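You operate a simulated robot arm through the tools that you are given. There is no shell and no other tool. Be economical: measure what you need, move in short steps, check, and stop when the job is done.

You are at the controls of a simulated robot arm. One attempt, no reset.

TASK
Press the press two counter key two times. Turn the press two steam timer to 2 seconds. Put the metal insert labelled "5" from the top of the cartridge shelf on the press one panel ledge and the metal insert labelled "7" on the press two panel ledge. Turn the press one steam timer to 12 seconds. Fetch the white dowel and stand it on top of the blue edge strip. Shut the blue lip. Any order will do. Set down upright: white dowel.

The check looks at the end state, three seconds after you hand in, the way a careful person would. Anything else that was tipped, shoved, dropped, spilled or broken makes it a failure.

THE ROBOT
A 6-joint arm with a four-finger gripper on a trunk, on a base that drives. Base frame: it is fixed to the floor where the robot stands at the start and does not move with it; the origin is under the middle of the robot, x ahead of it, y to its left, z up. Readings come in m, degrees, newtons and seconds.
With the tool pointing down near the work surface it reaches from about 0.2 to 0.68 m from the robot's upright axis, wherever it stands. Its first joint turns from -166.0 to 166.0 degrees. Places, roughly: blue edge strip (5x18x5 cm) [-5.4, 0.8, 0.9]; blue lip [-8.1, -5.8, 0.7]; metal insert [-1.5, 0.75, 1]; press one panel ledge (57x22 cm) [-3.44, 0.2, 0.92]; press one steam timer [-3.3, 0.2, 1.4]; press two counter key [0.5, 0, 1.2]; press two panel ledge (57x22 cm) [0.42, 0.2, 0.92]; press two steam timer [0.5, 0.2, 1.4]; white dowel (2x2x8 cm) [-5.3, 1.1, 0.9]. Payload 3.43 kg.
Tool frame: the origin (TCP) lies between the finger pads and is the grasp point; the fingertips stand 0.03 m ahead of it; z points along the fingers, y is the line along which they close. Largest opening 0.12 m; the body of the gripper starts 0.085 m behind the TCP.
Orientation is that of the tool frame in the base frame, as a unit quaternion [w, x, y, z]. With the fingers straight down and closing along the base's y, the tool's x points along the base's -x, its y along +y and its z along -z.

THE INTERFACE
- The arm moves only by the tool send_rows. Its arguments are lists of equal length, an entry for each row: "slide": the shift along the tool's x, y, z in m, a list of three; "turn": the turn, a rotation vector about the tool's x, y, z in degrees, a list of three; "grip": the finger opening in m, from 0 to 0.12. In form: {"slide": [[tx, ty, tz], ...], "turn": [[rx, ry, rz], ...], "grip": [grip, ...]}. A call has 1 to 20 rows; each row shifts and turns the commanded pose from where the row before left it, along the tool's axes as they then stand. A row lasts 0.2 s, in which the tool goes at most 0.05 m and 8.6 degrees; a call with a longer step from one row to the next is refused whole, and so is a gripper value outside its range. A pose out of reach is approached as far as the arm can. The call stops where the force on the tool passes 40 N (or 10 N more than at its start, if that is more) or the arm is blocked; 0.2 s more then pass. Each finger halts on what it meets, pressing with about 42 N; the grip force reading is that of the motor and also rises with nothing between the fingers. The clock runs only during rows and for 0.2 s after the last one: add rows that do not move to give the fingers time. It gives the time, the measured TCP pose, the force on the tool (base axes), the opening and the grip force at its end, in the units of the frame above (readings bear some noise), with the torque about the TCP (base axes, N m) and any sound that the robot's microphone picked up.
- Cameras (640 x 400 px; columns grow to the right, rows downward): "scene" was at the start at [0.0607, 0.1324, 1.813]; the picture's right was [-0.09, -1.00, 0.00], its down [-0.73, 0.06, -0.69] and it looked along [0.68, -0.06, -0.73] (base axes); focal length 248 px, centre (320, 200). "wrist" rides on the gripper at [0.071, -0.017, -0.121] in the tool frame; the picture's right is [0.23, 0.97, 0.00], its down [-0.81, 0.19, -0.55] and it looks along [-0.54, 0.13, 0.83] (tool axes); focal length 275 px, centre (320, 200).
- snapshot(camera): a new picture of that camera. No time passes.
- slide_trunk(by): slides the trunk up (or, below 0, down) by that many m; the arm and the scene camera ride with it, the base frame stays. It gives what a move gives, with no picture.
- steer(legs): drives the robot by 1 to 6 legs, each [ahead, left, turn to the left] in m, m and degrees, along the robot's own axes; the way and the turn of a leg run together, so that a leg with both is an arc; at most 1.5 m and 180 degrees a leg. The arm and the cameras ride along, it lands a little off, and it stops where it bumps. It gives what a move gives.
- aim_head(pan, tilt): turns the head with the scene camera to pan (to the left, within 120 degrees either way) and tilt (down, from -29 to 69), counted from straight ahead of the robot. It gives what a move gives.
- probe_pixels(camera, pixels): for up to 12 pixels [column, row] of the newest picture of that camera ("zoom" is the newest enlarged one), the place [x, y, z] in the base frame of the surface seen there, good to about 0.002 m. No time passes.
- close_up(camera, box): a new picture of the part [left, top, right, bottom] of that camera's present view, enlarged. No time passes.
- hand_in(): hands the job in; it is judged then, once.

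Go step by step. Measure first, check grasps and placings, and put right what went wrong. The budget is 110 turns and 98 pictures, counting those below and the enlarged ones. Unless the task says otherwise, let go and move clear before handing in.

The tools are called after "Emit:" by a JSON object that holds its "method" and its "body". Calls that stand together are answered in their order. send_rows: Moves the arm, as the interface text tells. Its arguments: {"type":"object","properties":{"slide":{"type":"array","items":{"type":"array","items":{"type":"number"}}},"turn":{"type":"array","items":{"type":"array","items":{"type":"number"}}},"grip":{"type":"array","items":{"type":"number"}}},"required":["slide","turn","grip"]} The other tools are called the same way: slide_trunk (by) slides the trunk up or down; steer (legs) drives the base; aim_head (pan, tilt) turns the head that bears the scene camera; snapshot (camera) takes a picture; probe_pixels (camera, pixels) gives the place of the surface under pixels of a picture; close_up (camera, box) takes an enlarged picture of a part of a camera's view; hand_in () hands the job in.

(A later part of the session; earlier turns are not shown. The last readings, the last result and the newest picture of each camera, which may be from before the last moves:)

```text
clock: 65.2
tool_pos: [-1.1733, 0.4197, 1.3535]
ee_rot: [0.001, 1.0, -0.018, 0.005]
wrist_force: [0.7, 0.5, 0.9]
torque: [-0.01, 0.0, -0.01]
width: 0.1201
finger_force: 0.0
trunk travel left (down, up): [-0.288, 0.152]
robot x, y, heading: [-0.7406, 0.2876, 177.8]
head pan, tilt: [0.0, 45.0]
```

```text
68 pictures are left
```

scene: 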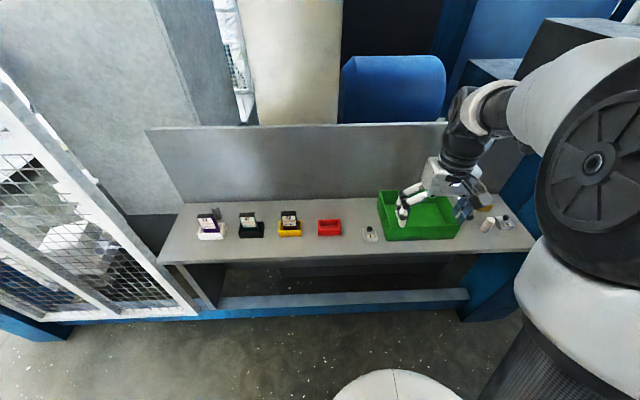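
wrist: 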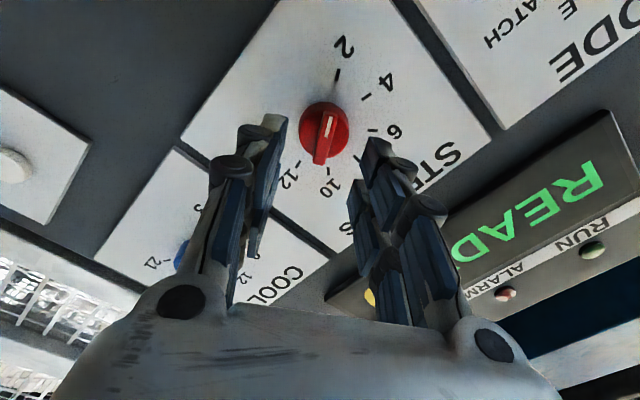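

Facing the shelf; insert 7 at (370,234). Zoom and probe for its centre.

Emit:
{"method": "close_up", "body": {"camera": "scene", "box": [346, 219, 394, 249]}}

Emit:
{"method": "probe_pixels", "body": {"camera": "zoom", "pixels": [[320, 150], [250, 200], [390, 200], [320, 230], [240, 240], [400, 240], [320, 80], [300, 180], [250, 120], [390, 120]]}}

Emit:
{"method": "steer", "body": {"legs": [[0.22, 0, 2.2]]}}

```text
13.33 times, centred on (370, 234) of scene
```

zoom: 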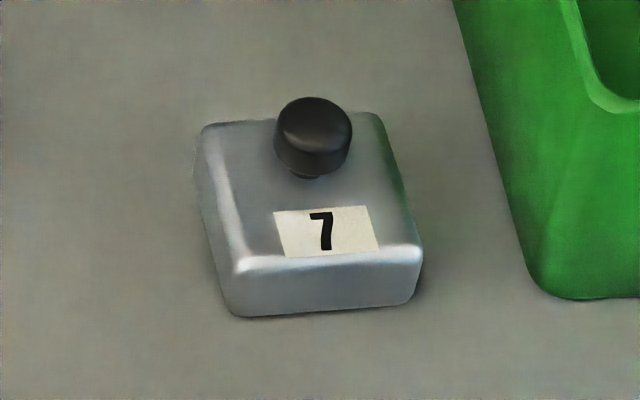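

```text
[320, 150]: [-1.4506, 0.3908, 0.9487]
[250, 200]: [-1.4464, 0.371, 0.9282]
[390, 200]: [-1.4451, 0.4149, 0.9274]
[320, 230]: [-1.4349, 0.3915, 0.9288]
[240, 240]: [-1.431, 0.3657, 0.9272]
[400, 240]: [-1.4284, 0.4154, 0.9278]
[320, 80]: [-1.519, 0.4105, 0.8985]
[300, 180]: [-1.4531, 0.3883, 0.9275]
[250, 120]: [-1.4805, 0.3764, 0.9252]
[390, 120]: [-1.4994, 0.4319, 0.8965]
```

```text
clock: 66.9
tool_pos: [-1.3909, 0.4115, 1.3541]
ee_rot: [0.001, 1.0, -0.003, 0.005]
wrist_force: [-0.4, 0.6, 0.5]
torque: [0.0, -0.02, 0.03]
width: 0.12
finger_force: 0.0
trunk travel left (down, up): [-0.288, 0.152]
robot x, y, heading: [-0.9587, 0.2925, 179.4]
head pan, tilt: [0.0, 45.0]
```

Check the clearance between insert 7 and the green tray.

Emit:
{"method": "snapshot", "body": {"camera": "wrist"}}

Emit:
{"method": "snapshot", "body": {"camera": "scene"}}

```text
66 pictures are left
```

wrist: 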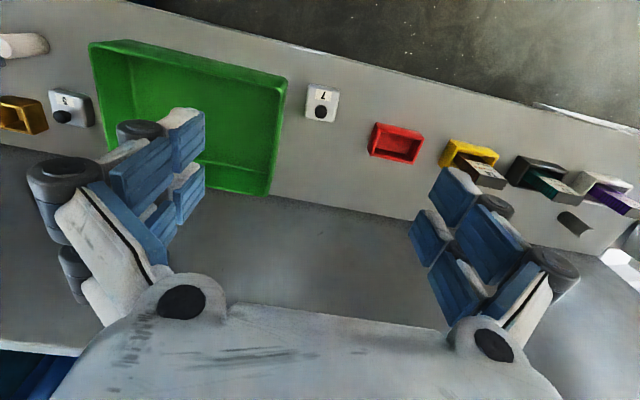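

```text
65 pictures are left
```

scene: 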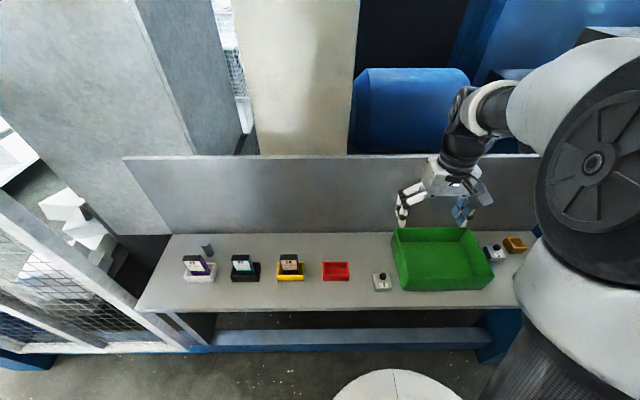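

Emit:
{"method": "probe_pixels", "body": {"camera": "wrist", "pixels": [[284, 90], [279, 120], [272, 160], [286, 78], [300, 95], [345, 105], [321, 113]]}}

Emit:
{"method": "probe_pixels", "body": {"camera": "scene", "pixels": [[393, 240], [401, 289], [398, 265]]}}

```text
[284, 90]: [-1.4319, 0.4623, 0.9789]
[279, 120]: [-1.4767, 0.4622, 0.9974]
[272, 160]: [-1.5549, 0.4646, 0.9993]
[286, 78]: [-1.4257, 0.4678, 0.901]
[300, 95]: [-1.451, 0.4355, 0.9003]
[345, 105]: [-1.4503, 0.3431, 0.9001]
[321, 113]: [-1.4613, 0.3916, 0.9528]
```

```text
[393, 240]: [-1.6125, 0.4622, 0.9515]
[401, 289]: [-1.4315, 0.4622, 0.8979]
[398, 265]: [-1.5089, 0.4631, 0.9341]
```

Tray wall is at y=0.462, tight, so I'll close along x instead: roll 90°, centre above the insert at (−1.4535,0.390), and descend partway.

Emit:
{"method": "send_rows", "body": {"slide": [[-0.03, 0.011, 0], [-0.0325, 0.0105, 0], [0, 0, 0.02], [0, 0, 0.02], [0, 0, 0.02], [0, 0, 0.02], [0, 0, 0.02], [0, 0, 0.02], [0, 0, 0.02], [0, 0, 0.02], [0, 0, 0.02], [0, 0, 0.04], [0, 0, 0.04], [0, 0, 0.03], [0, 0, 0]], "turn": [[0, 0, 7.5], [0, 0, 7.5], [0, 0, 7.5], [0, 0, 7.5], [0, 0, 7.5], [0, 0, 7.5], [0, 0, 7.5], [0, 0, 7.5], [0, 0, 7.5], [0, 0, 7.5], [0, 0, 7.5], [0, 0, 7.5], [0, 0, 0], [0, 0, 0], [0, 0, 0]], "grip": [0.085, 0.085, 0.085, 0.085, 0.085, 0.085, 0.085, 0.085, 0.085, 0.085, 0.085, 0.085, 0.085, 0.085, 0.085]}}

Emit:
{"method": "snapshot", "body": {"camera": "wrist"}}

```text
clock: 70.1
tool_pos: [-1.4489, 0.3914, 1.0634]
ee_rot: [0.002, -0.705, 0.709, -0.004]
wrist_force: [-0.9, -0.8, -0.3]
torque: [-0.02, 0.0, 0.01]
width: 0.0852
finger_force: 0.0
trunk travel left (down, up): [-0.288, 0.152]
robot x, y, heading: [-0.9608, 0.2957, 179.3]
head pan, tilt: [0.0, 45.0]
```

```text
64 pictures are left
```

wrist: 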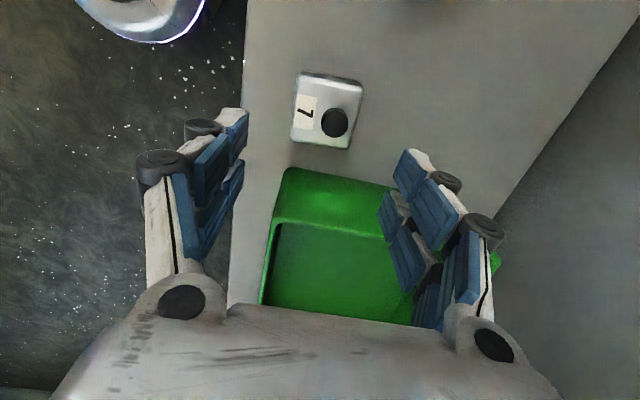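

Insert sits between the fingers. Descend and grip.

Emit:
{"method": "send_rows", "body": {"slide": [[0, 0.0045, 0.04], [0, 0, 0.04], [0, 0, 0.03], [0, 0, 0.0185], [0, 0, 0], [0, 0, 0], [0, 0, 0], [0, 0, 0]], "turn": [[0, 0, 0], [0, 0, 0], [0, 0, 0], [0, 0, 0], [0, 0, 0], [0, 0, 0], [0, 0, 0], [0, 0, 0]], "grip": [0.085, 0.085, 0.085, 0.085, 0.06, 0.04, 0.04, 0.04]}}

Emit:
{"method": "send_rows", "body": {"slide": [[0, 0, -0.03], [0, 0, -0.04], [0, 0, -0.05], [0, 0, -0.05], [0, 0, 0]], "turn": [[0, 0, 0], [0, 0, 0], [0, 0, 0], [0, 0, 0], [0, 0, 0]], "grip": [0.04, 0.04, 0.04, 0.04, 0.04]}}

Emit:
{"method": "snapshot", "body": {"camera": "wrist"}}

```text
clock: 71.9
tool_pos: [-1.4547, 0.3922, 0.9336]
ee_rot: [0.002, -0.705, 0.709, -0.005]
wrist_force: [-0.2, -0.6, 0.8]
torque: [-0.12, 0.01, -0.02]
width: 0.0615
finger_force: 42.3
trunk travel left (down, up): [-0.288, 0.152]
robot x, y, heading: [-0.9573, 0.2964, 179.1]
head pan, tilt: [0.0, 45.0]
```

```text
clock: 73.1
tool_pos: [-1.4576, 0.3956, 1.1048]
ee_rot: [0.003, -0.705, 0.709, -0.003]
wrist_force: [-0.9, 0.4, -3.7]
torque: [-0.01, 0.01, 0.01]
width: 0.0617
finger_force: 42.2
trunk travel left (down, up): [-0.288, 0.152]
robot x, y, heading: [-0.9557, 0.2954, 179.4]
head pan, tilt: [0.0, 45.0]
```

```text
63 pictures are left
```

wrist: 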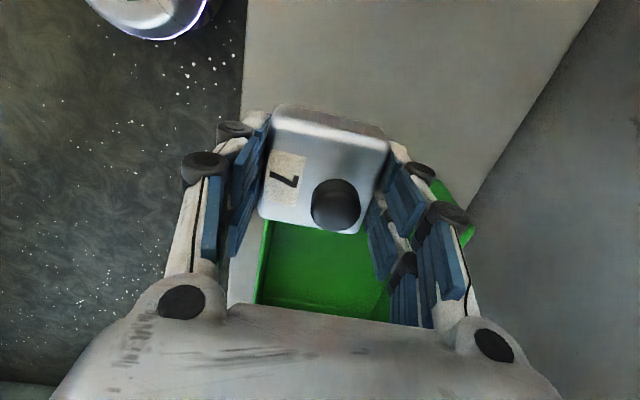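

Insert 7 held. Back off and turn to press two.

Emit:
{"method": "steer", "body": {"legs": [[-0.3, 0, 0], [0, 0, -179.4], [0.4, 0, 0]]}}

Emit:
{"method": "aim_head", "body": {"pan": 0, "tilt": 40}}

Emit:
{"method": "snapshot", "body": {"camera": "scene"}}

```text
clock: 84.4
tool_pos: [0.2276, 0.2162, 1.1035]
ee_rot: [-0.004, 0.698, 0.716, -0.003]
wrist_force: [0.7, 0.6, -2.7]
torque: [-0.02, 0.04, 0.0]
width: 0.0613
finger_force: 42.1
trunk travel left (down, up): [-0.288, 0.152]
robot x, y, heading: [-0.2733, 0.3003, 1.1]
head pan, tilt: [0.0, 45.0]
```

```text
clock: 85.1
tool_pos: [0.2274, 0.2164, 1.1047]
ee_rot: [-0.003, 0.699, 0.715, -0.002]
wrist_force: [0.2, -0.7, -2.2]
torque: [-0.01, 0.03, 0.01]
width: 0.0617
finger_force: 42.0
trunk travel left (down, up): [-0.288, 0.152]
robot x, y, heading: [-0.2785, 0.2985, 0.7]
head pan, tilt: [0.0, 40.0]
```

```text
62 pictures are left
```

scene: 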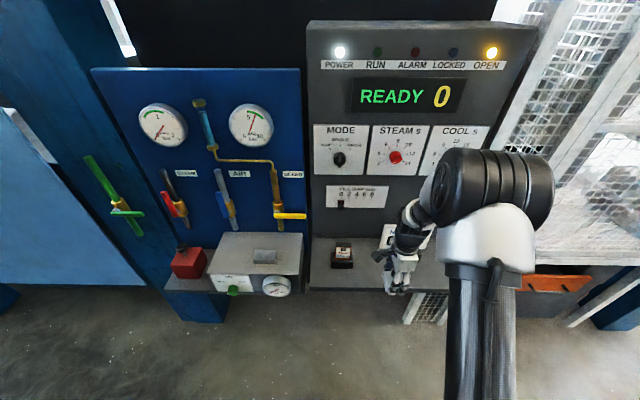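

Drive ahead 0.165 and lower the insert to just above the ledge (ledge z≈0.918).

Emit:
{"method": "steer", "body": {"legs": [[0.165, 0, 0]]}}

Emit:
{"method": "send_rows", "body": {"slide": [[0, 0, 0.04], [0, 0, 0.04], [0, 0, 0.04], [0, 0, 0.022], [0, 0, 0]], "turn": [[0, 0, 0], [0, 0, 0], [0, 0, 0], [0, 0, 0], [0, 0, 0]], "grip": [0.04, 0.04, 0.04, 0.04, 0.04]}}

Emit:
{"method": "snapshot", "body": {"camera": "wrist"}}

```text
clock: 86.5
tool_pos: [0.3965, 0.2161, 1.1038]
ee_rot: [-0.004, 0.701, 0.713, -0.003]
wrist_force: [1.1, 0.0, -4.1]
torque: [0.0, 0.02, 0.0]
width: 0.0615
finger_force: 42.4
trunk travel left (down, up): [-0.288, 0.152]
robot x, y, heading: [-0.1041, 0.3026, 0.8]
head pan, tilt: [0.0, 40.0]
```

```text
clock: 87.7
tool_pos: [0.3911, 0.2155, 0.9603]
ee_rot: [-0.003, 0.701, 0.714, -0.003]
wrist_force: [-0.6, -1.0, -3.8]
torque: [0.0, -0.01, 0.0]
width: 0.0615
finger_force: 42.0
trunk travel left (down, up): [-0.288, 0.152]
robot x, y, heading: [-0.1088, 0.3037, 0.6]
head pan, tilt: [0.0, 40.0]
```

```text
61 pictures are left
```

wrist: 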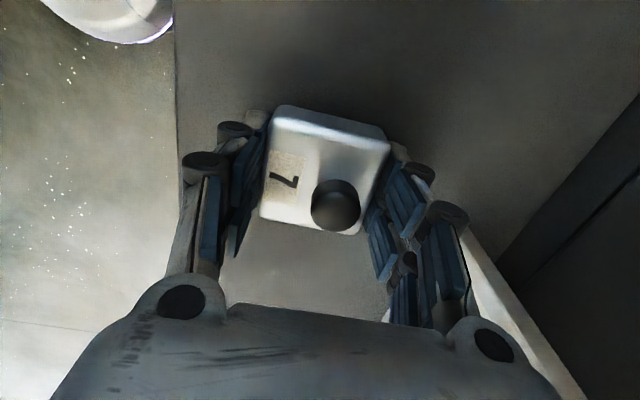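

Lower in 2 mm steps until contact.

Emit:
{"method": "send_rows", "body": {"slide": [[0, 0, 0.003], [0, 0, 0.002], [0, 0, 0.002], [0, 0, 0]], "turn": [[0, 0, 0], [0, 0, 0], [0, 0, 0], [0, 0, 0]], "grip": [0.04, 0.04, 0.04, 0.04]}}

```text
clock: 88.7
tool_pos: [0.3927, 0.2159, 0.9542]
ee_rot: [-0.003, 0.7, 0.714, -0.002]
wrist_force: [-0.3, 0.0, -2.8]
torque: [0.01, 0.0, 0.01]
width: 0.0614
finger_force: 41.7
trunk travel left (down, up): [-0.288, 0.152]
robot x, y, heading: [-0.1056, 0.3006, 0.7]
head pan, tilt: [0.0, 40.0]
```

Emit:
{"method": "send_rows", "body": {"slide": [[0, 0, 0.001], [0, 0, 0.001], [0, 0, 0.001], [0, 0, 0]], "turn": [[0, 0, 0], [0, 0, 0], [0, 0, 0], [0, 0, 0]], "grip": [0.04, 0.04, 0.04, 0.04]}}

```text
clock: 89.7
tool_pos: [0.393, 0.2142, 0.954]
ee_rot: [-0.004, 0.701, 0.713, -0.003]
wrist_force: [-0.6, 0.9, 2.4]
torque: [0.16, -0.11, 0.05]
width: 0.0616
finger_force: 42.6
trunk travel left (down, up): [-0.288, 0.152]
robot x, y, heading: [-0.1056, 0.3049, 0.5]
head pan, tilt: [0.0, 40.0]
```

Contact made. Release and rise.

Emit:
{"method": "send_rows", "body": {"slide": [[0, 0, 0], [0, 0, 0], [0, 0, 0], [0, 0, -0.02], [0, 0, -0.04], [0, 0, -0.04], [0, 0, -0.05], [0, 0, 0]], "turn": [[0, 0, 0], [0, 0, 0], [0, 0, 0], [0, 0, 0], [0, 0, 0], [0, 0, 0], [0, 0, 0], [0, 0, 0]], "grip": [0.07, 0.085, 0.085, 0.085, 0.085, 0.085, 0.085, 0.085]}}

Emit:
{"method": "steer", "body": {"legs": [[-0.35, 0, 0]]}}

Emit:
{"method": "snapshot", "body": {"camera": "scene"}}

```text
clock: 91.5
tool_pos: [0.3965, 0.2171, 1.1026]
ee_rot: [-0.004, 0.7, 0.714, -0.003]
wrist_force: [0.0, 0.0, 0.1]
torque: [0.02, 0.03, -0.01]
width: 0.0847
finger_force: 0.0
trunk travel left (down, up): [-0.288, 0.152]
robot x, y, heading: [-0.1058, 0.3033, 1.0]
head pan, tilt: [0.0, 40.0]
```

```text
clock: 93.8
tool_pos: [0.0422, 0.2156, 1.1017]
ee_rot: [-0.004, 0.7, 0.714, -0.003]
wrist_force: [0.2, 0.3, 0.9]
torque: [-0.01, -0.01, 0.0]
width: 0.0852
finger_force: 0.0
trunk travel left (down, up): [-0.288, 0.152]
robot x, y, heading: [-0.462, 0.2984, 1.0]
head pan, tilt: [0.0, 40.0]
```

```text
60 pictures are left
```

scene: 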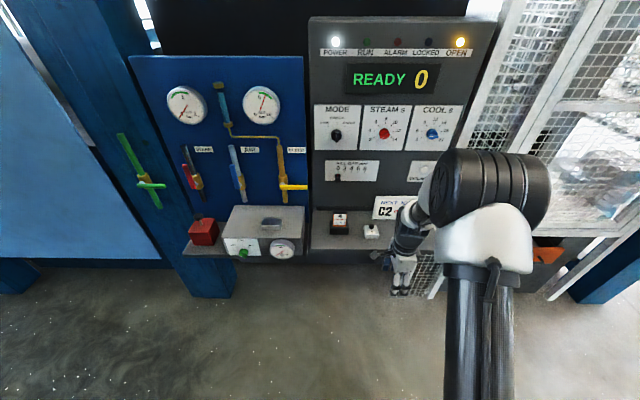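

Check the steam pointer and insert in one zoom.

Emit:
{"method": "close_up", "body": {"camera": "scene", "box": [310, 95, 470, 255]}}

```text
2.50 times, centred on (390, 175) of scene
```

zoom: 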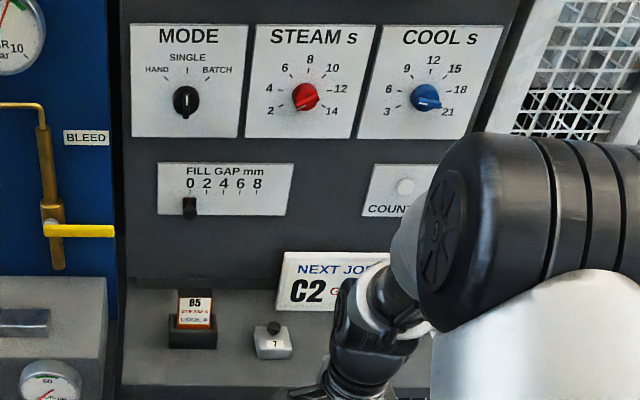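

Insert 7 is upright on the ledge, timer at 2. Turn round and go to insert 5 at the shelf's right end.

Emit:
{"method": "steer", "body": {"legs": [[-0.1, 0, 0], [0, 0, 179], [0.3, -0.45, 0]]}}

Emit:
{"method": "aim_head", "body": {"pan": 0, "tilt": 50}}

Emit:
{"method": "snapshot", "body": {"camera": "scene"}}

Emit:
{"method": "snapshot", "body": {"camera": "wrist"}}

```text
clock: 105.0
tool_pos: [-1.3746, 0.8255, 1.1027]
ee_rot: [-0.002, 0.709, -0.705, 0.005]
wrist_force: [-0.4, 0.0, 0.1]
torque: [0.0, -0.04, -0.01]
width: 0.0851
finger_force: 0.0
trunk travel left (down, up): [-0.288, 0.152]
robot x, y, heading: [-0.8755, 0.7375, -179.9]
head pan, tilt: [0.0, 40.0]
```

```text
clock: 105.8
tool_pos: [-1.375, 0.8262, 1.102]
ee_rot: [-0.002, 0.709, -0.705, 0.003]
wrist_force: [0.2, 0.0, 0.5]
torque: [0.0, -0.01, 0.06]
width: 0.0849
finger_force: 0.1
trunk travel left (down, up): [-0.288, 0.152]
robot x, y, heading: [-0.8737, 0.7346, -180.0]
head pan, tilt: [0.0, 50.0]
```

```text
58 pictures are left
```

scene: 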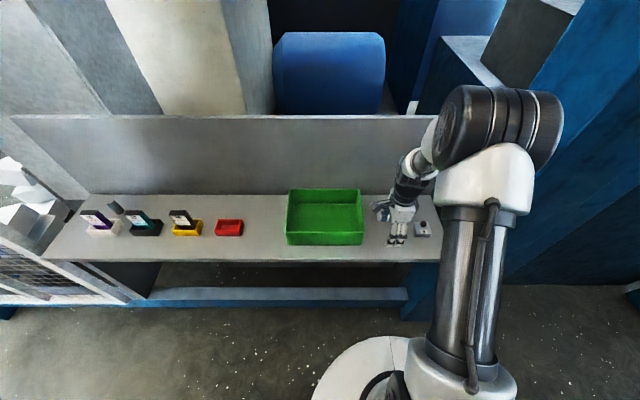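

```text
57 pictures are left
```

wrist: 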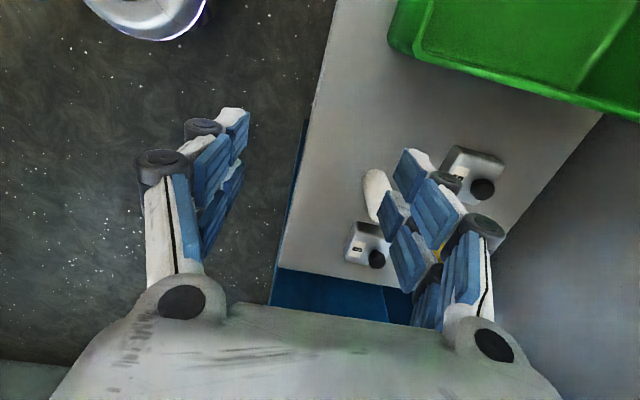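

Emit:
{"method": "probe_pixels", "body": {"camera": "wrist", "pixels": [[482, 190], [476, 165], [452, 152], [500, 160], [485, 150], [375, 185], [372, 240], [520, 95], [600, 117]]}}

Emit:
{"method": "close_up", "body": {"camera": "wrist", "box": [340, 130, 530, 280]}}

```text
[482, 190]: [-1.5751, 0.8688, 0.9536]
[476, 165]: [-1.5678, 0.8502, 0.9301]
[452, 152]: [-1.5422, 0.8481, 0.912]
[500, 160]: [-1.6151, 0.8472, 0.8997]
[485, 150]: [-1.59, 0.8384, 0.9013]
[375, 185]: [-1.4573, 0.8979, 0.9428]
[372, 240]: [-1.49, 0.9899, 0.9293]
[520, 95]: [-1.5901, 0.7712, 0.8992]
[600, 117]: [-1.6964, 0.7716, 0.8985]
```

```text
2.67 times, centred on (435, 205) of wrist
```

zoom: 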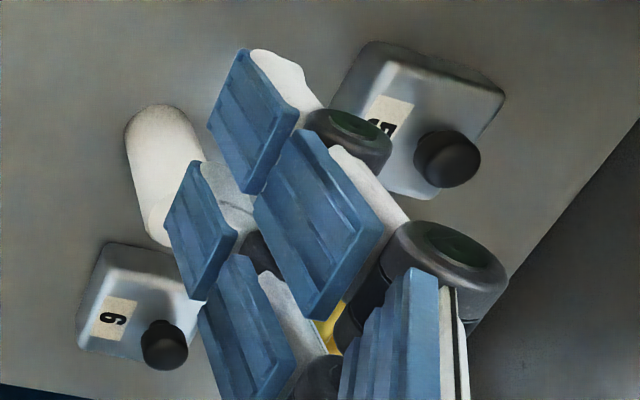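

Insert 5 knob at (−1.575,0.869). Drive ahead 0.12 and centre above it.

Emit:
{"method": "steer", "body": {"legs": [[0.12, -0.04, 0]]}}

Emit:
{"method": "send_rows", "body": {"slide": [[0, 0.035, 0], [0, 0.035, 0], [0, 0, 0]], "turn": [[0, 0, 0], [0, 0, 0], [0, 0, 0]], "grip": [0.085, 0.085, 0.085]}}

Emit:
{"method": "snapshot", "body": {"camera": "wrist"}}

```text
clock: 107.0
tool_pos: [-1.4953, 0.8655, 1.1024]
ee_rot: [-0.004, 0.711, -0.703, 0.004]
wrist_force: [-0.8, -0.8, -0.5]
torque: [-0.01, -0.02, 0.02]
width: 0.0852
finger_force: 0.1
trunk travel left (down, up): [-0.288, 0.152]
robot x, y, heading: [-0.9916, 0.773, -179.6]
head pan, tilt: [0.0, 50.0]
```

```text
clock: 107.8
tool_pos: [-1.5657, 0.8616, 1.1022]
ee_rot: [-0.002, 0.711, -0.704, 0.003]
wrist_force: [0.1, -0.1, -0.3]
torque: [0.02, 0.02, 0.01]
width: 0.085
finger_force: 0.0
trunk travel left (down, up): [-0.288, 0.152]
robot x, y, heading: [-0.9922, 0.7752, -179.8]
head pan, tilt: [0.0, 50.0]
```

```text
55 pictures are left
```

wrist: 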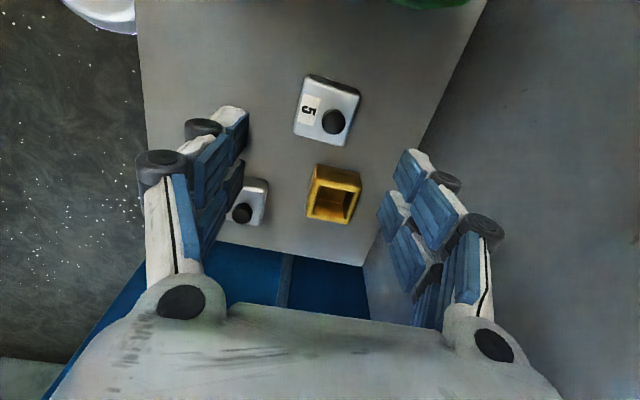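

Emit:
{"method": "probe_pixels", "body": {"camera": "wrist", "pixels": [[334, 121], [306, 80], [358, 92], [296, 128], [347, 142], [326, 108], [232, 180]]}}

```text
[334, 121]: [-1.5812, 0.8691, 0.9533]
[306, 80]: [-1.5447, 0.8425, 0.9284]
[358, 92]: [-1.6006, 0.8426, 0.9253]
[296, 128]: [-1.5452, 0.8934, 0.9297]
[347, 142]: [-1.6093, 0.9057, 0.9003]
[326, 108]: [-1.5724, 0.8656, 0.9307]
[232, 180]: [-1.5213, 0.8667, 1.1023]
```

Block centre (−1.573,0.868). Descend and grip.

Emit:
{"method": "send_rows", "body": {"slide": [[-0.006, 0.0075, 0.03], [0, 0, 0.04], [0, 0, 0.04], [0, 0, 0.04], [0, 0, 0.018], [0, 0, 0], [0, 0, 0], [0, 0, 0], [0, 0, 0]], "turn": [[0, 0, 0], [0, 0, 0], [0, 0, 0], [0, 0, 0], [0, 0, 0], [0, 0, 0], [0, 0, 0], [0, 0, 0], [0, 0, 0]], "grip": [0.085, 0.085, 0.085, 0.085, 0.085, 0.06, 0.04, 0.04, 0.04]}}

Emit:
{"method": "send_rows", "body": {"slide": [[0, 0, -0.03], [0, 0, -0.04], [0, 0, -0.05], [0, 0, -0.05], [0, 0, -0.03], [0, 0, 0]], "turn": [[0, 0, 0], [0, 0, 0], [0, 0, 0], [0, 0, 0], [0, 0, 0], [0, 0, 0]], "grip": [0.04, 0.04, 0.04, 0.04, 0.04, 0.04]}}

Emit:
{"method": "snapshot", "body": {"camera": "wrist"}}

```text
clock: 109.8
tool_pos: [-1.5696, 0.8706, 0.9328]
ee_rot: [-0.002, 0.711, -0.703, 0.004]
wrist_force: [-1.5, -0.1, 2.2]
torque: [0.02, 0.19, 0.02]
width: 0.0618
finger_force: 41.8
trunk travel left (down, up): [-0.288, 0.152]
robot x, y, heading: [-0.9915, 0.7758, -179.7]
head pan, tilt: [0.0, 50.0]
```

```text
clock: 111.2
tool_pos: [-1.5724, 0.8671, 1.1321]
ee_rot: [-0.003, 0.71, -0.704, 0.004]
wrist_force: [-0.2, -1.2, -2.6]
torque: [0.01, -0.03, -0.03]
width: 0.0617
finger_force: 42.0
trunk travel left (down, up): [-0.288, 0.152]
robot x, y, heading: [-0.9947, 0.7763, -179.8]
head pan, tilt: [0.0, 50.0]
```

```text
54 pictures are left
```

wrist: 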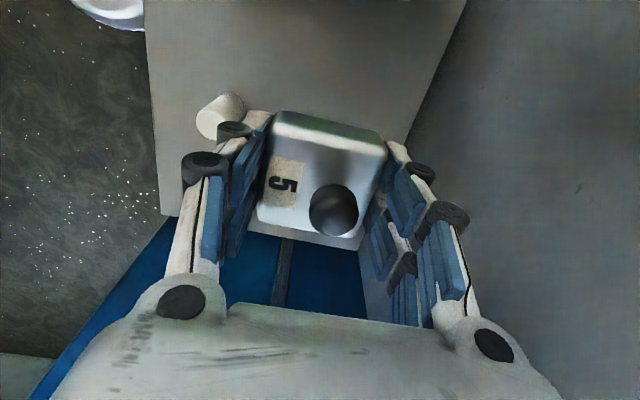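

Insert 5 held, neighbours undisturbed. Back off and look for a route to press one (x≈−3.9).

Emit:
{"method": "steer", "body": {"legs": [[-0.45, 0.3, 0]]}}

Emit:
{"method": "aim_head", "body": {"pan": 75, "tilt": 15}}

Emit:
{"method": "snapshot", "body": {"camera": "scene"}}

Emit:
{"method": "probe_pixels", "body": {"camera": "scene", "pixels": [[100, 380], [200, 380], [320, 380], [400, 380], [320, 300], [400, 300], [450, 300], [500, 300], [550, 350], [200, 250], [400, 250], [480, 250]]}}

Emit:
{"method": "aim_head", "body": {"pan": -75, "tilt": 15}}

Emit:
{"method": "snapshot", "body": {"camera": "scene"}}

Emit:
{"method": "probe_pixels", "body": {"camera": "scene", "pixels": [[100, 380], [200, 380], [320, 380], [400, 380], [320, 300], [400, 300], [250, 300], [200, 300], [500, 350], [200, 250], [320, 250], [480, 250]]}}

```text
clock: 114.4
tool_pos: [-1.1201, 0.5712, 1.1318]
ee_rot: [-0.003, 0.709, -0.705, 0.004]
wrist_force: [0.8, 0.9, -3.2]
torque: [-0.01, 0.02, 0.0]
width: 0.0613
finger_force: 41.9
trunk travel left (down, up): [-0.288, 0.152]
robot x, y, heading: [-0.542, 0.4778, 179.7]
head pan, tilt: [0.0, 50.0]
```

```text
clock: 115.8
tool_pos: [-1.1217, 0.5721, 1.1318]
ee_rot: [-0.003, 0.709, -0.705, 0.003]
wrist_force: [0.1, -0.7, -3.1]
torque: [-0.02, -0.02, 0.01]
width: 0.0616
finger_force: 42.3
trunk travel left (down, up): [-0.288, 0.152]
robot x, y, heading: [-0.5418, 0.4772, 180.0]
head pan, tilt: [75.0, 15.0]
```

```text
53 pictures are left
```

scene: 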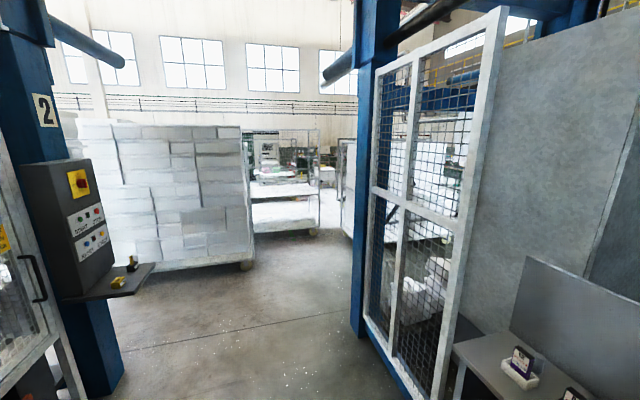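

```text
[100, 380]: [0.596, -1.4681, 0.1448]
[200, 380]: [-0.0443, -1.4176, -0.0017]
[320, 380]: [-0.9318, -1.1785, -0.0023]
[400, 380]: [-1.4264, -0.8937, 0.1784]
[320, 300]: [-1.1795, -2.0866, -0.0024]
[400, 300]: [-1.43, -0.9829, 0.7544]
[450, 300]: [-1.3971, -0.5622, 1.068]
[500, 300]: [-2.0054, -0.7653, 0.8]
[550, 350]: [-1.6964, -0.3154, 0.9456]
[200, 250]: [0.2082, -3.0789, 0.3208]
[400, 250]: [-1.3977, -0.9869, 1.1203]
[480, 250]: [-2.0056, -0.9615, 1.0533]
```

```text
clock: 118.2
tool_pos: [-1.1198, 0.5731, 1.1314]
ee_rot: [-0.003, 0.709, -0.705, 0.004]
wrist_force: [-0.6, 1.0, -3.5]
torque: [0.03, 0.0, -0.02]
width: 0.0616
finger_force: 41.7
trunk travel left (down, up): [-0.288, 0.152]
robot x, y, heading: [-0.542, 0.4774, 180.0]
head pan, tilt: [-75.0, 15.0]
```

```text
52 pictures are left
```

scene: 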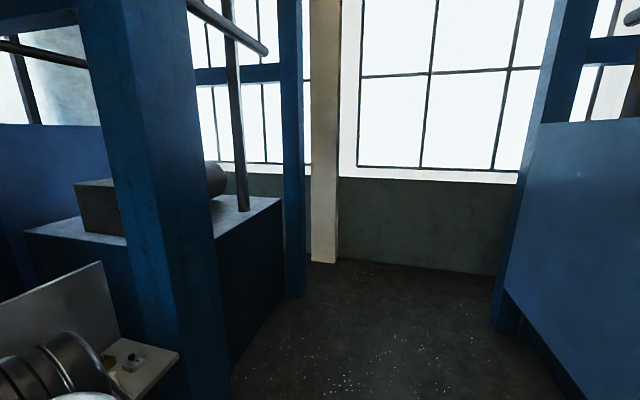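

```text
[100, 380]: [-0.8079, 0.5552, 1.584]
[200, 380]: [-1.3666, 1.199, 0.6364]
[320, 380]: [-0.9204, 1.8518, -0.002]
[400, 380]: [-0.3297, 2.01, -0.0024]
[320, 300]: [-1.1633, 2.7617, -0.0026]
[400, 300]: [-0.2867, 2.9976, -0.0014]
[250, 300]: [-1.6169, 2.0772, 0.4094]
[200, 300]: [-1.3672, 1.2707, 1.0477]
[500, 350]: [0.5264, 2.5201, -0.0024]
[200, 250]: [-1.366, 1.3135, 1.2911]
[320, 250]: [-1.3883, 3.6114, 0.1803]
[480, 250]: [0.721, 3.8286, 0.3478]
```

The +y side is a dead end; the aisle is at y≈−2. Turn to face −y and drive out.

Emit:
{"method": "steer", "body": {"legs": [[0, 0, 90], [1.3, 0, 0], [1.0, 0, 0]]}}

Emit:
{"method": "aim_head", "body": {"pan": -70, "tilt": 20}}

Emit:
{"method": "snapshot", "body": {"camera": "scene"}}

Emit:
{"method": "probe_pixels", "body": {"camera": "scene", "pixels": [[50, 350], [150, 350], [250, 350], [320, 350], [400, 350], [320, 280], [250, 280], [200, 280], [400, 280], [320, 220], [360, 230], [150, 280]]}}

```text
clock: 133.4
tool_pos: [-0.6036, -2.4262, 1.1291]
ee_rot: [-0.006, 1.0, 0.018, 0.001]
wrist_force: [-0.9, 0.1, -2.7]
torque: [0.05, 0.03, 0.0]
width: 0.0615
finger_force: 41.8
trunk travel left (down, up): [-0.288, 0.152]
robot x, y, heading: [-0.5246, -1.8466, -88.1]
head pan, tilt: [-75.0, 15.0]
```

```text
clock: 134.1
tool_pos: [-0.6043, -2.4258, 1.132]
ee_rot: [-0.005, 1.0, 0.017, 0.001]
wrist_force: [0.5, 0.0, -2.7]
torque: [0.02, -0.03, 0.0]
width: 0.0615
finger_force: 42.0
trunk travel left (down, up): [-0.288, 0.152]
robot x, y, heading: [-0.5246, -1.8458, -88.4]
head pan, tilt: [-70.0, 20.0]
```

```text
51 pictures are left
```

scene: 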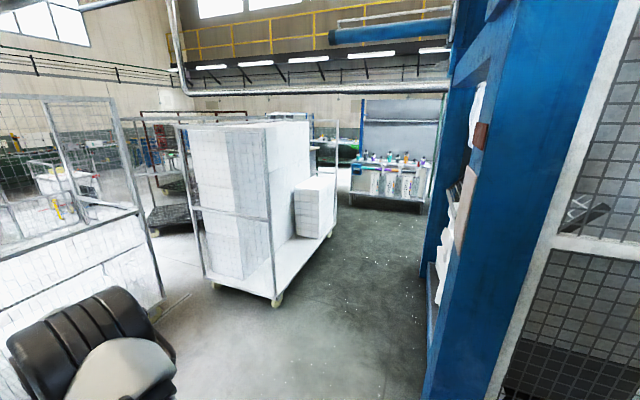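

```text
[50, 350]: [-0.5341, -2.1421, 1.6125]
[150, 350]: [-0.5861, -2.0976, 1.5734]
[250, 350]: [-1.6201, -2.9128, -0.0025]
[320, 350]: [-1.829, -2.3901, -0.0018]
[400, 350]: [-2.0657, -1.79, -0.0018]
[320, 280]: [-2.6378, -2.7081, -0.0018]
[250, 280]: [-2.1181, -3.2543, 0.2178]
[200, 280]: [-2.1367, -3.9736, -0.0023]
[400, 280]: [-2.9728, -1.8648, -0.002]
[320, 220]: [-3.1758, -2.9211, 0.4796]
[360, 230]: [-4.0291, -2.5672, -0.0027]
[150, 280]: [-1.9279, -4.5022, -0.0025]
```

Emit:
{"method": "probe_pixels", "body": {"camera": "scene", "pixels": [[425, 380], [432, 280], [440, 230], [440, 320], [425, 225], [480, 380], [335, 232], [275, 300], [362, 200], [425, 200]]}}

```text
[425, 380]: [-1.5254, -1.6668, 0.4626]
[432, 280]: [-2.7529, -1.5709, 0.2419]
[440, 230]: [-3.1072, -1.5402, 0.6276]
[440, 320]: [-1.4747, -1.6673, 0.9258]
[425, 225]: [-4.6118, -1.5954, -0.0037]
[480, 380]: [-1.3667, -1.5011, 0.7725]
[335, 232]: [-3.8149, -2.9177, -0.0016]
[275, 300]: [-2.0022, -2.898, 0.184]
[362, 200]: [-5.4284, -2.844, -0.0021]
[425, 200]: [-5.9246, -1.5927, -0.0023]
```

Aisle spans y −1.67 to −2.85. Turn right to face −x and shift left 0.4.

Emit:
{"method": "steer", "body": {"legs": [[0, 0, -91.6], [0, 0.4, 0]]}}

Emit:
{"method": "aim_head", "body": {"pan": 0, "tilt": 20}}

Emit:
{"method": "snapshot", "body": {"camera": "scene"}}

```text
clock: 140.5
tool_pos: [-1.1092, -2.1344, 1.1296]
ee_rot: [0.003, -0.702, 0.713, -0.004]
wrist_force: [0.6, 0.0, -2.6]
torque: [0.0, 0.02, -0.03]
width: 0.0615
finger_force: 41.4
trunk travel left (down, up): [-0.288, 0.152]
robot x, y, heading: [-0.5338, -2.2454, 178.7]
head pan, tilt: [-70.0, 20.0]
```

```text
clock: 141.9
tool_pos: [-1.1079, -2.1342, 1.1306]
ee_rot: [0.002, -0.701, 0.713, -0.004]
wrist_force: [-0.6, -0.4, -3.3]
torque: [-0.01, -0.03, 0.03]
width: 0.062
finger_force: 42.3
trunk travel left (down, up): [-0.288, 0.152]
robot x, y, heading: [-0.531, -2.244, 178.5]
head pan, tilt: [0.0, 20.0]
```

```text
50 pictures are left
```

scene: 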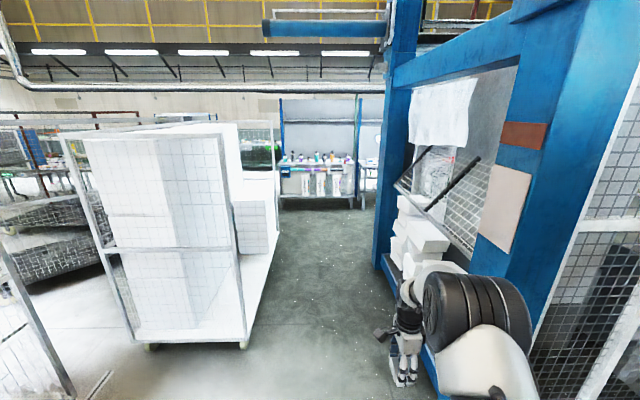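

Path ahead is clear. Drive along the aisle.

Emit:
{"method": "steer", "body": {"legs": [[1.3, 0, 1.5], [1.3, 0, 0], [1.2, 0, 0]]}}

Emit:
{"method": "aim_head", "body": {"pan": -90, "tilt": 25}}

Emit:
{"method": "snapshot", "body": {"camera": "scene"}}

Emit:
{"method": "probe_pixels", "body": {"camera": "scene", "pixels": [[100, 350], [200, 350], [320, 350], [450, 350], [550, 350], [320, 250], [200, 250], [450, 250], [320, 180], [100, 250], [560, 250], [400, 200]]}}

```text
clock: 159.9
tool_pos: [-4.8425, -2.2903, 1.131]
ee_rot: [-0.003, 0.73, -0.684, 0.004]
wrist_force: [-0.8, -0.4, -3.1]
torque: [-0.05, 0.01, 0.03]
width: 0.0615
finger_force: 41.5
trunk travel left (down, up): [-0.288, 0.152]
robot x, y, heading: [-4.2574, -2.3535, -176.7]
head pan, tilt: [0.0, 20.0]
```

```text
clock: 161.6
tool_pos: [-4.8434, -2.2911, 1.1323]
ee_rot: [-0.003, 0.73, -0.683, 0.005]
wrist_force: [-0.4, -0.7, -3.0]
torque: [0.0, 0.0, -0.01]
width: 0.0617
finger_force: 42.1
trunk travel left (down, up): [-0.288, 0.152]
robot x, y, heading: [-4.2601, -2.3547, -176.4]
head pan, tilt: [-90.0, 25.0]
```

```text
49 pictures are left
```

scene: 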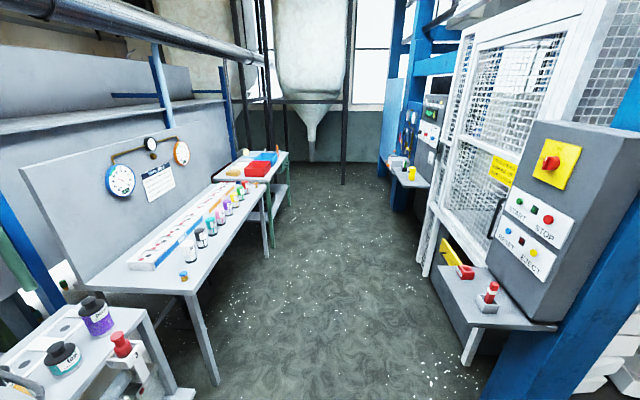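

```text
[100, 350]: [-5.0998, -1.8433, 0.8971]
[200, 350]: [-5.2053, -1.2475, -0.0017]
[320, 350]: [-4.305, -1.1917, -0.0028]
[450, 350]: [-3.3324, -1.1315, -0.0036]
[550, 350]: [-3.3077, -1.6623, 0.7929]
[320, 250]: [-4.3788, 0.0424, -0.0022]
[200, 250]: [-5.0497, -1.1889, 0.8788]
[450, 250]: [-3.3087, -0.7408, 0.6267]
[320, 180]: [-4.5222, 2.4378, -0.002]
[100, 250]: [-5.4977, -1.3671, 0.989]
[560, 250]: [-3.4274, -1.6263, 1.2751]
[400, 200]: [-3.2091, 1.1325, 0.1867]
```

The bay is clear down the middle (x −4.26). Turn right and drive in.

Emit:
{"method": "steer", "body": {"legs": [[0, 0, -93.6], [1.3, 0, 0], [1.3, 0, 0]]}}

```text
clock: 178.4
tool_pos: [-4.01, 0.856, 1.1306]
ee_rot: [-0.002, 0.026, 1.0, -0.004]
wrist_force: [0.7, -0.7, -2.9]
torque: [0.01, 0.01, 0.0]
width: 0.0614
finger_force: 41.4
trunk travel left (down, up): [-0.288, 0.152]
robot x, y, heading: [-4.1368, 0.2836, 86.7]
head pan, tilt: [-90.0, 25.0]
```

Now in bay one. Look both ways: left toward the table with the strip and dowel, right toward press one.

Emit:
{"method": "aim_head", "body": {"pan": 60, "tilt": 35}}

Emit:
{"method": "snapshot", "body": {"camera": "scene"}}

Emit:
{"method": "steer", "body": {"legs": [[0, 0, -86.7]]}}

Emit:
{"method": "aim_head", "body": {"pan": 0, "tilt": 38}}

Emit:
{"method": "snapshot", "body": {"camera": "scene"}}

```text
clock: 180.8
tool_pos: [-4.0101, 0.8551, 1.1311]
ee_rot: [-0.001, 0.026, 1.0, -0.005]
wrist_force: [0.2, 0.2, -3.6]
torque: [-0.02, 0.01, 0.0]
width: 0.0619
finger_force: 42.0
trunk travel left (down, up): [-0.288, 0.152]
robot x, y, heading: [-4.1396, 0.2832, 86.9]
head pan, tilt: [60.0, 35.0]
```

```text
48 pictures are left
```

scene: 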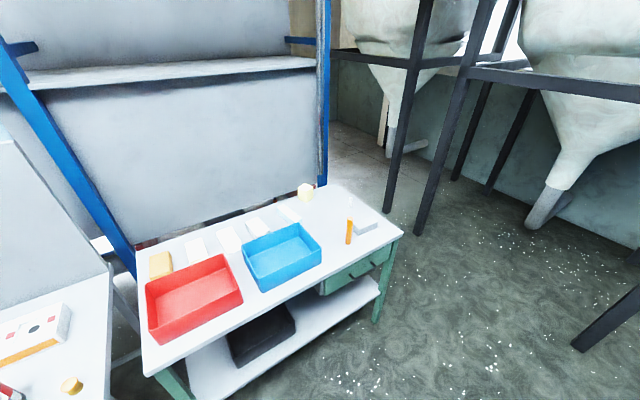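

```text
clock: 184.9
tool_pos: [-3.5607, 0.1785, 1.1309]
ee_rot: [-0.004, 0.709, 0.705, -0.002]
wrist_force: [0.3, 0.6, -2.2]
torque: [0.02, -0.01, 0.01]
width: 0.0618
finger_force: 42.2
trunk travel left (down, up): [-0.288, 0.152]
robot x, y, heading: [-4.1396, 0.2836, -0.5]
head pan, tilt: [60.0, 35.0]
```

```text
clock: 186.2
tool_pos: [-3.5613, 0.1789, 1.1303]
ee_rot: [-0.004, 0.71, 0.704, -0.003]
wrist_force: [-0.4, -0.5, -3.1]
torque: [-0.02, 0.0, 0.01]
width: 0.0618
finger_force: 41.9
trunk travel left (down, up): [-0.288, 0.152]
robot x, y, heading: [-4.1395, 0.285, -1.0]
head pan, tilt: [0.0, 38.0]
```

```text
47 pictures are left
```

scene: 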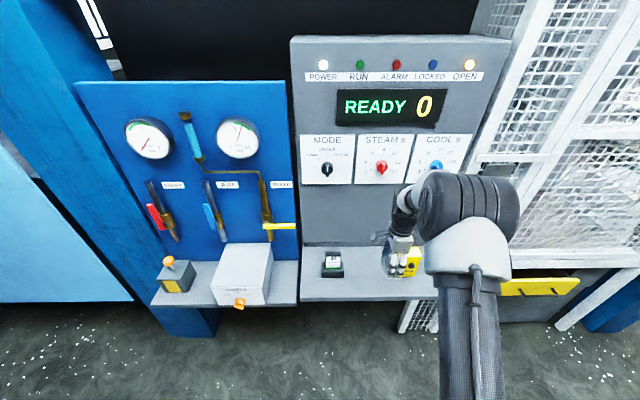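

Zoom on the ledge to see what stands there.

Emit:
{"method": "close_up", "body": {"camera": "scene", "box": [296, 230, 456, 310]}}

Emit:
{"method": "probe_pixels", "body": {"camera": "scene", "pixels": [[333, 275], [360, 285], [412, 260], [404, 271], [370, 265], [420, 275], [360, 298], [383, 168], [310, 290], [345, 255]]}}

Emit:
{"method": "snapshot", "body": {"camera": "wrist"}}

```text
4.00 times, centred on (376, 270) of scene
```

zoom: 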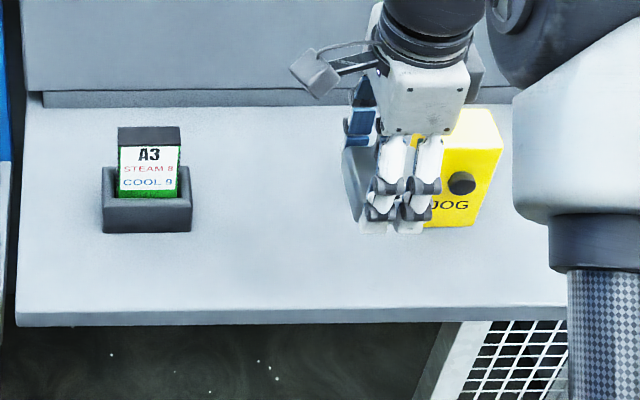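

```text
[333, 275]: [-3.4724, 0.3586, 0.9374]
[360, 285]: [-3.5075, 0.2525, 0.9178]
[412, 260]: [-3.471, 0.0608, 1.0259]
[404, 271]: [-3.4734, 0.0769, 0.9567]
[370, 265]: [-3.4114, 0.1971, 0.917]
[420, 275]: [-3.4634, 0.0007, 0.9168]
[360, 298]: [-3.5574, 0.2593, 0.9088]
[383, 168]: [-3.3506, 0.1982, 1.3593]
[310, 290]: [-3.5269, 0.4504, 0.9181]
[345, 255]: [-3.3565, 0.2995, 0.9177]
```

```text
45 pictures are left
```

wrist: 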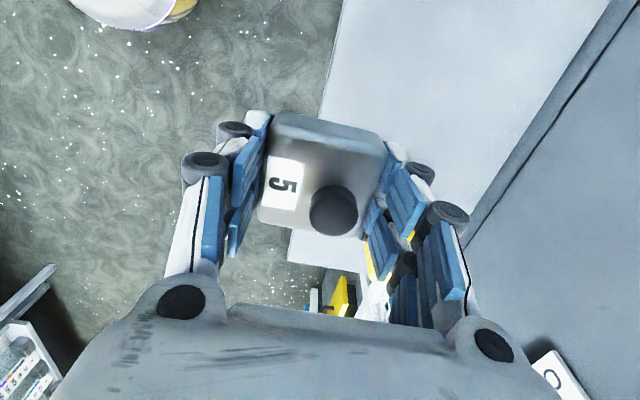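

Place target (−3.46,0.215), between the A3 holder and JOG box. Drive in and lower.

Emit:
{"method": "steer", "body": {"legs": [[0.1, 0.04, 0.8]]}}

Emit:
{"method": "send_rows", "body": {"slide": [[0, 0, 0.04], [0, 0, 0.04], [0, 0, 0.04], [0, 0, 0.04], [0, 0, 0.011], [0, 0, 0]], "turn": [[0, 0, 0], [0, 0, 0], [0, 0, 0], [0, 0, 0], [0, 0, 0], [0, 0, 0]], "grip": [0.04, 0.04, 0.04, 0.04, 0.04, 0.04]}}

Emit:
{"method": "send_rows", "body": {"slide": [[0, 0, 0.002], [0, 0, 0.002], [0, 0, 0.001], [0, 0, 0.001], [0, 0, 0.001], [0, 0, 0]], "turn": [[0, 0, 0], [0, 0, 0], [0, 0, 0], [0, 0, 0], [0, 0, 0], [0, 0, 0]], "grip": [0.04, 0.04, 0.04, 0.04, 0.04, 0.04]}}

```text
clock: 187.4
tool_pos: [-3.463, 0.2261, 1.1295]
ee_rot: [-0.005, 0.704, 0.71, -0.004]
wrist_force: [-0.3, -0.3, -2.9]
torque: [-0.02, 0.07, -0.01]
width: 0.0621
finger_force: 41.6
trunk travel left (down, up): [-0.288, 0.152]
robot x, y, heading: [-4.0472, 0.3244, -0.2]
head pan, tilt: [0.0, 38.0]
```

```text
clock: 188.8
tool_pos: [-3.4667, 0.2248, 0.9572]
ee_rot: [-0.004, 0.705, 0.709, -0.003]
wrist_force: [0.6, -0.3, -3.5]
torque: [0.03, -0.01, 0.02]
width: 0.0618
finger_force: 41.6
trunk travel left (down, up): [-0.288, 0.152]
robot x, y, heading: [-4.0433, 0.3212, -0.1]
head pan, tilt: [0.0, 38.0]
```

```text
clock: 190.2
tool_pos: [-3.4662, 0.2264, 0.9548]
ee_rot: [-0.004, 0.705, 0.709, -0.002]
wrist_force: [-0.9, -1.6, 3.8]
torque: [-0.25, -0.16, -0.04]
width: 0.0615
finger_force: 41.8
trunk travel left (down, up): [-0.288, 0.152]
robot x, y, heading: [-4.0457, 0.3226, -0.0]
head pan, tilt: [0.0, 38.0]
```

Contact. Release, rise, and back off.

Emit:
{"method": "send_rows", "body": {"slide": [[0, 0, 0], [0, 0, 0], [0, 0, 0], [0, 0, -0.02], [0, 0, -0.04], [0, 0, -0.04], [0, 0, -0.05], [0, 0, -0.05], [0, 0, -0.05], [0, 0, 0]], "turn": [[0, 0, 0], [0, 0, 0], [0, 0, 0], [0, 0, 0], [0, 0, 0], [0, 0, 0], [0, 0, 0], [0, 0, 0], [0, 0, 0], [0, 0, 0]], "grip": [0.07, 0.085, 0.085, 0.085, 0.085, 0.085, 0.085, 0.085, 0.085, 0.085]}}

Emit:
{"method": "steer", "body": {"legs": [[-0.4, 0, 0]]}}

Emit:
{"method": "aim_head", "body": {"pan": -5, "tilt": 20}}

Emit:
{"method": "close_up", "body": {"camera": "scene", "box": [240, 120, 480, 320]}}

```text
clock: 192.4
tool_pos: [-3.4649, 0.227, 1.2074]
ee_rot: [-0.005, 0.705, 0.709, -0.004]
wrist_force: [0.3, 0.1, 0.0]
torque: [0.01, 0.02, 0.0]
width: 0.0852
finger_force: 0.1
trunk travel left (down, up): [-0.288, 0.152]
robot x, y, heading: [-4.0453, 0.3233, -0.2]
head pan, tilt: [0.0, 38.0]
```

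```text
clock: 194.9
tool_pos: [-3.8737, 0.2273, 1.2078]
ee_rot: [-0.003, 0.703, 0.711, -0.002]
wrist_force: [0.4, 0.5, 0.7]
torque: [-0.02, 0.0, -0.01]
width: 0.0851
finger_force: 0.0
trunk travel left (down, up): [-0.288, 0.152]
robot x, y, heading: [-4.4529, 0.3201, 0.3]
head pan, tilt: [0.0, 38.0]
```

```text
clock: 195.7
tool_pos: [-3.8723, 0.2273, 1.2068]
ee_rot: [-0.004, 0.703, 0.711, -0.003]
wrist_force: [-0.2, 0.1, 0.4]
torque: [0.0, 0.01, -0.02]
width: 0.085
finger_force: 0.0
trunk travel left (down, up): [-0.288, 0.152]
robot x, y, heading: [-4.456, 0.3206, 0.3]
head pan, tilt: [-5.0, 20.0]
```

```text
2.00 times, centred on (360, 220) of scene
```

zoom: 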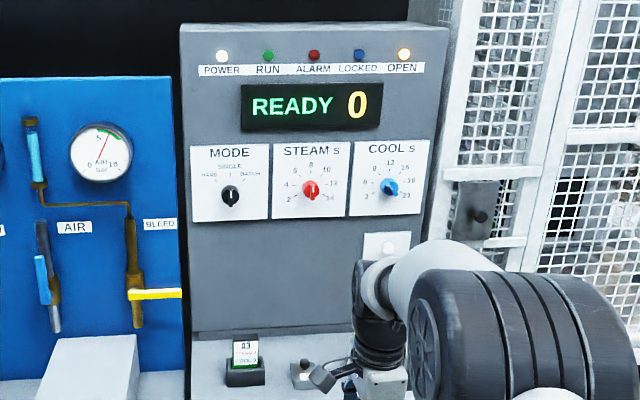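

Insert 5 in place. Zoom on press one's steam knob.

Emit:
{"method": "close_up", "body": {"camera": "scene", "box": [374, 188, 418, 232]}}

Emit:
{"method": "probe_pixels", "body": {"camera": "zoom", "pixels": [[315, 330], [200, 290], [310, 180], [430, 280], [310, 300], [250, 330]]}}

```text
9.09 times, centred on (396, 210) of scene
```

zoom: 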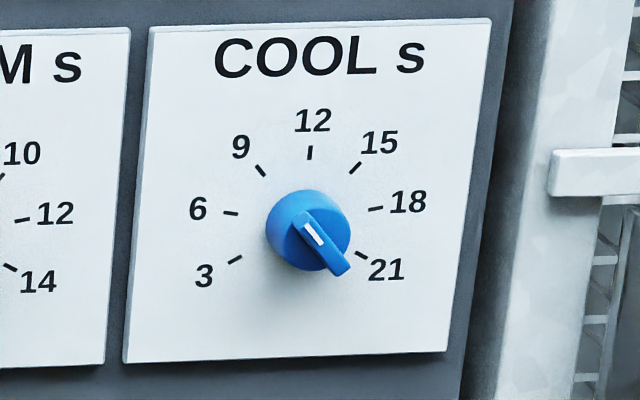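

```text
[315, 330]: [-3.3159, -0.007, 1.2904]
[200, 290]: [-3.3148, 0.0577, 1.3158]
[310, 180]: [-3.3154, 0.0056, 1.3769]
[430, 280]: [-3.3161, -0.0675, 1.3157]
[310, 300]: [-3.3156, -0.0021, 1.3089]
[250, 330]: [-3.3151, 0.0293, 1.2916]
```

Emit:
{"method": "close_up", "body": {"camera": "scene", "box": [375, 188, 415, 238]}}

Emit:
{"method": "close_up", "body": {"camera": "scene", "box": [372, 186, 422, 236]}}

```text
8.00 times, centred on (395, 213) of scene
```

zoom: 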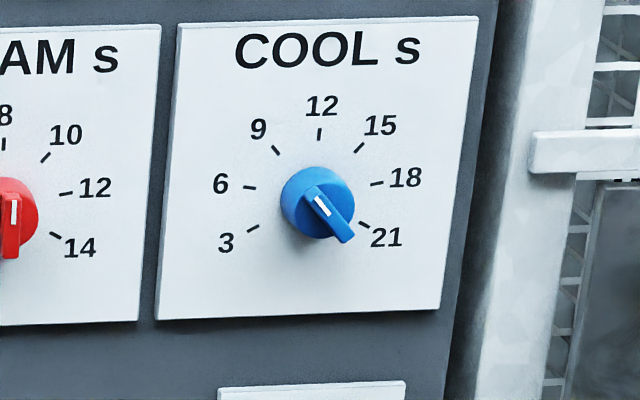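

```text
8.00 times, centred on (397, 211) of scene
```

zoom: 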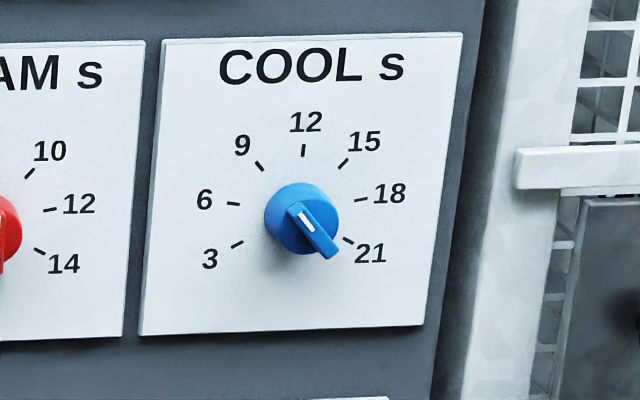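

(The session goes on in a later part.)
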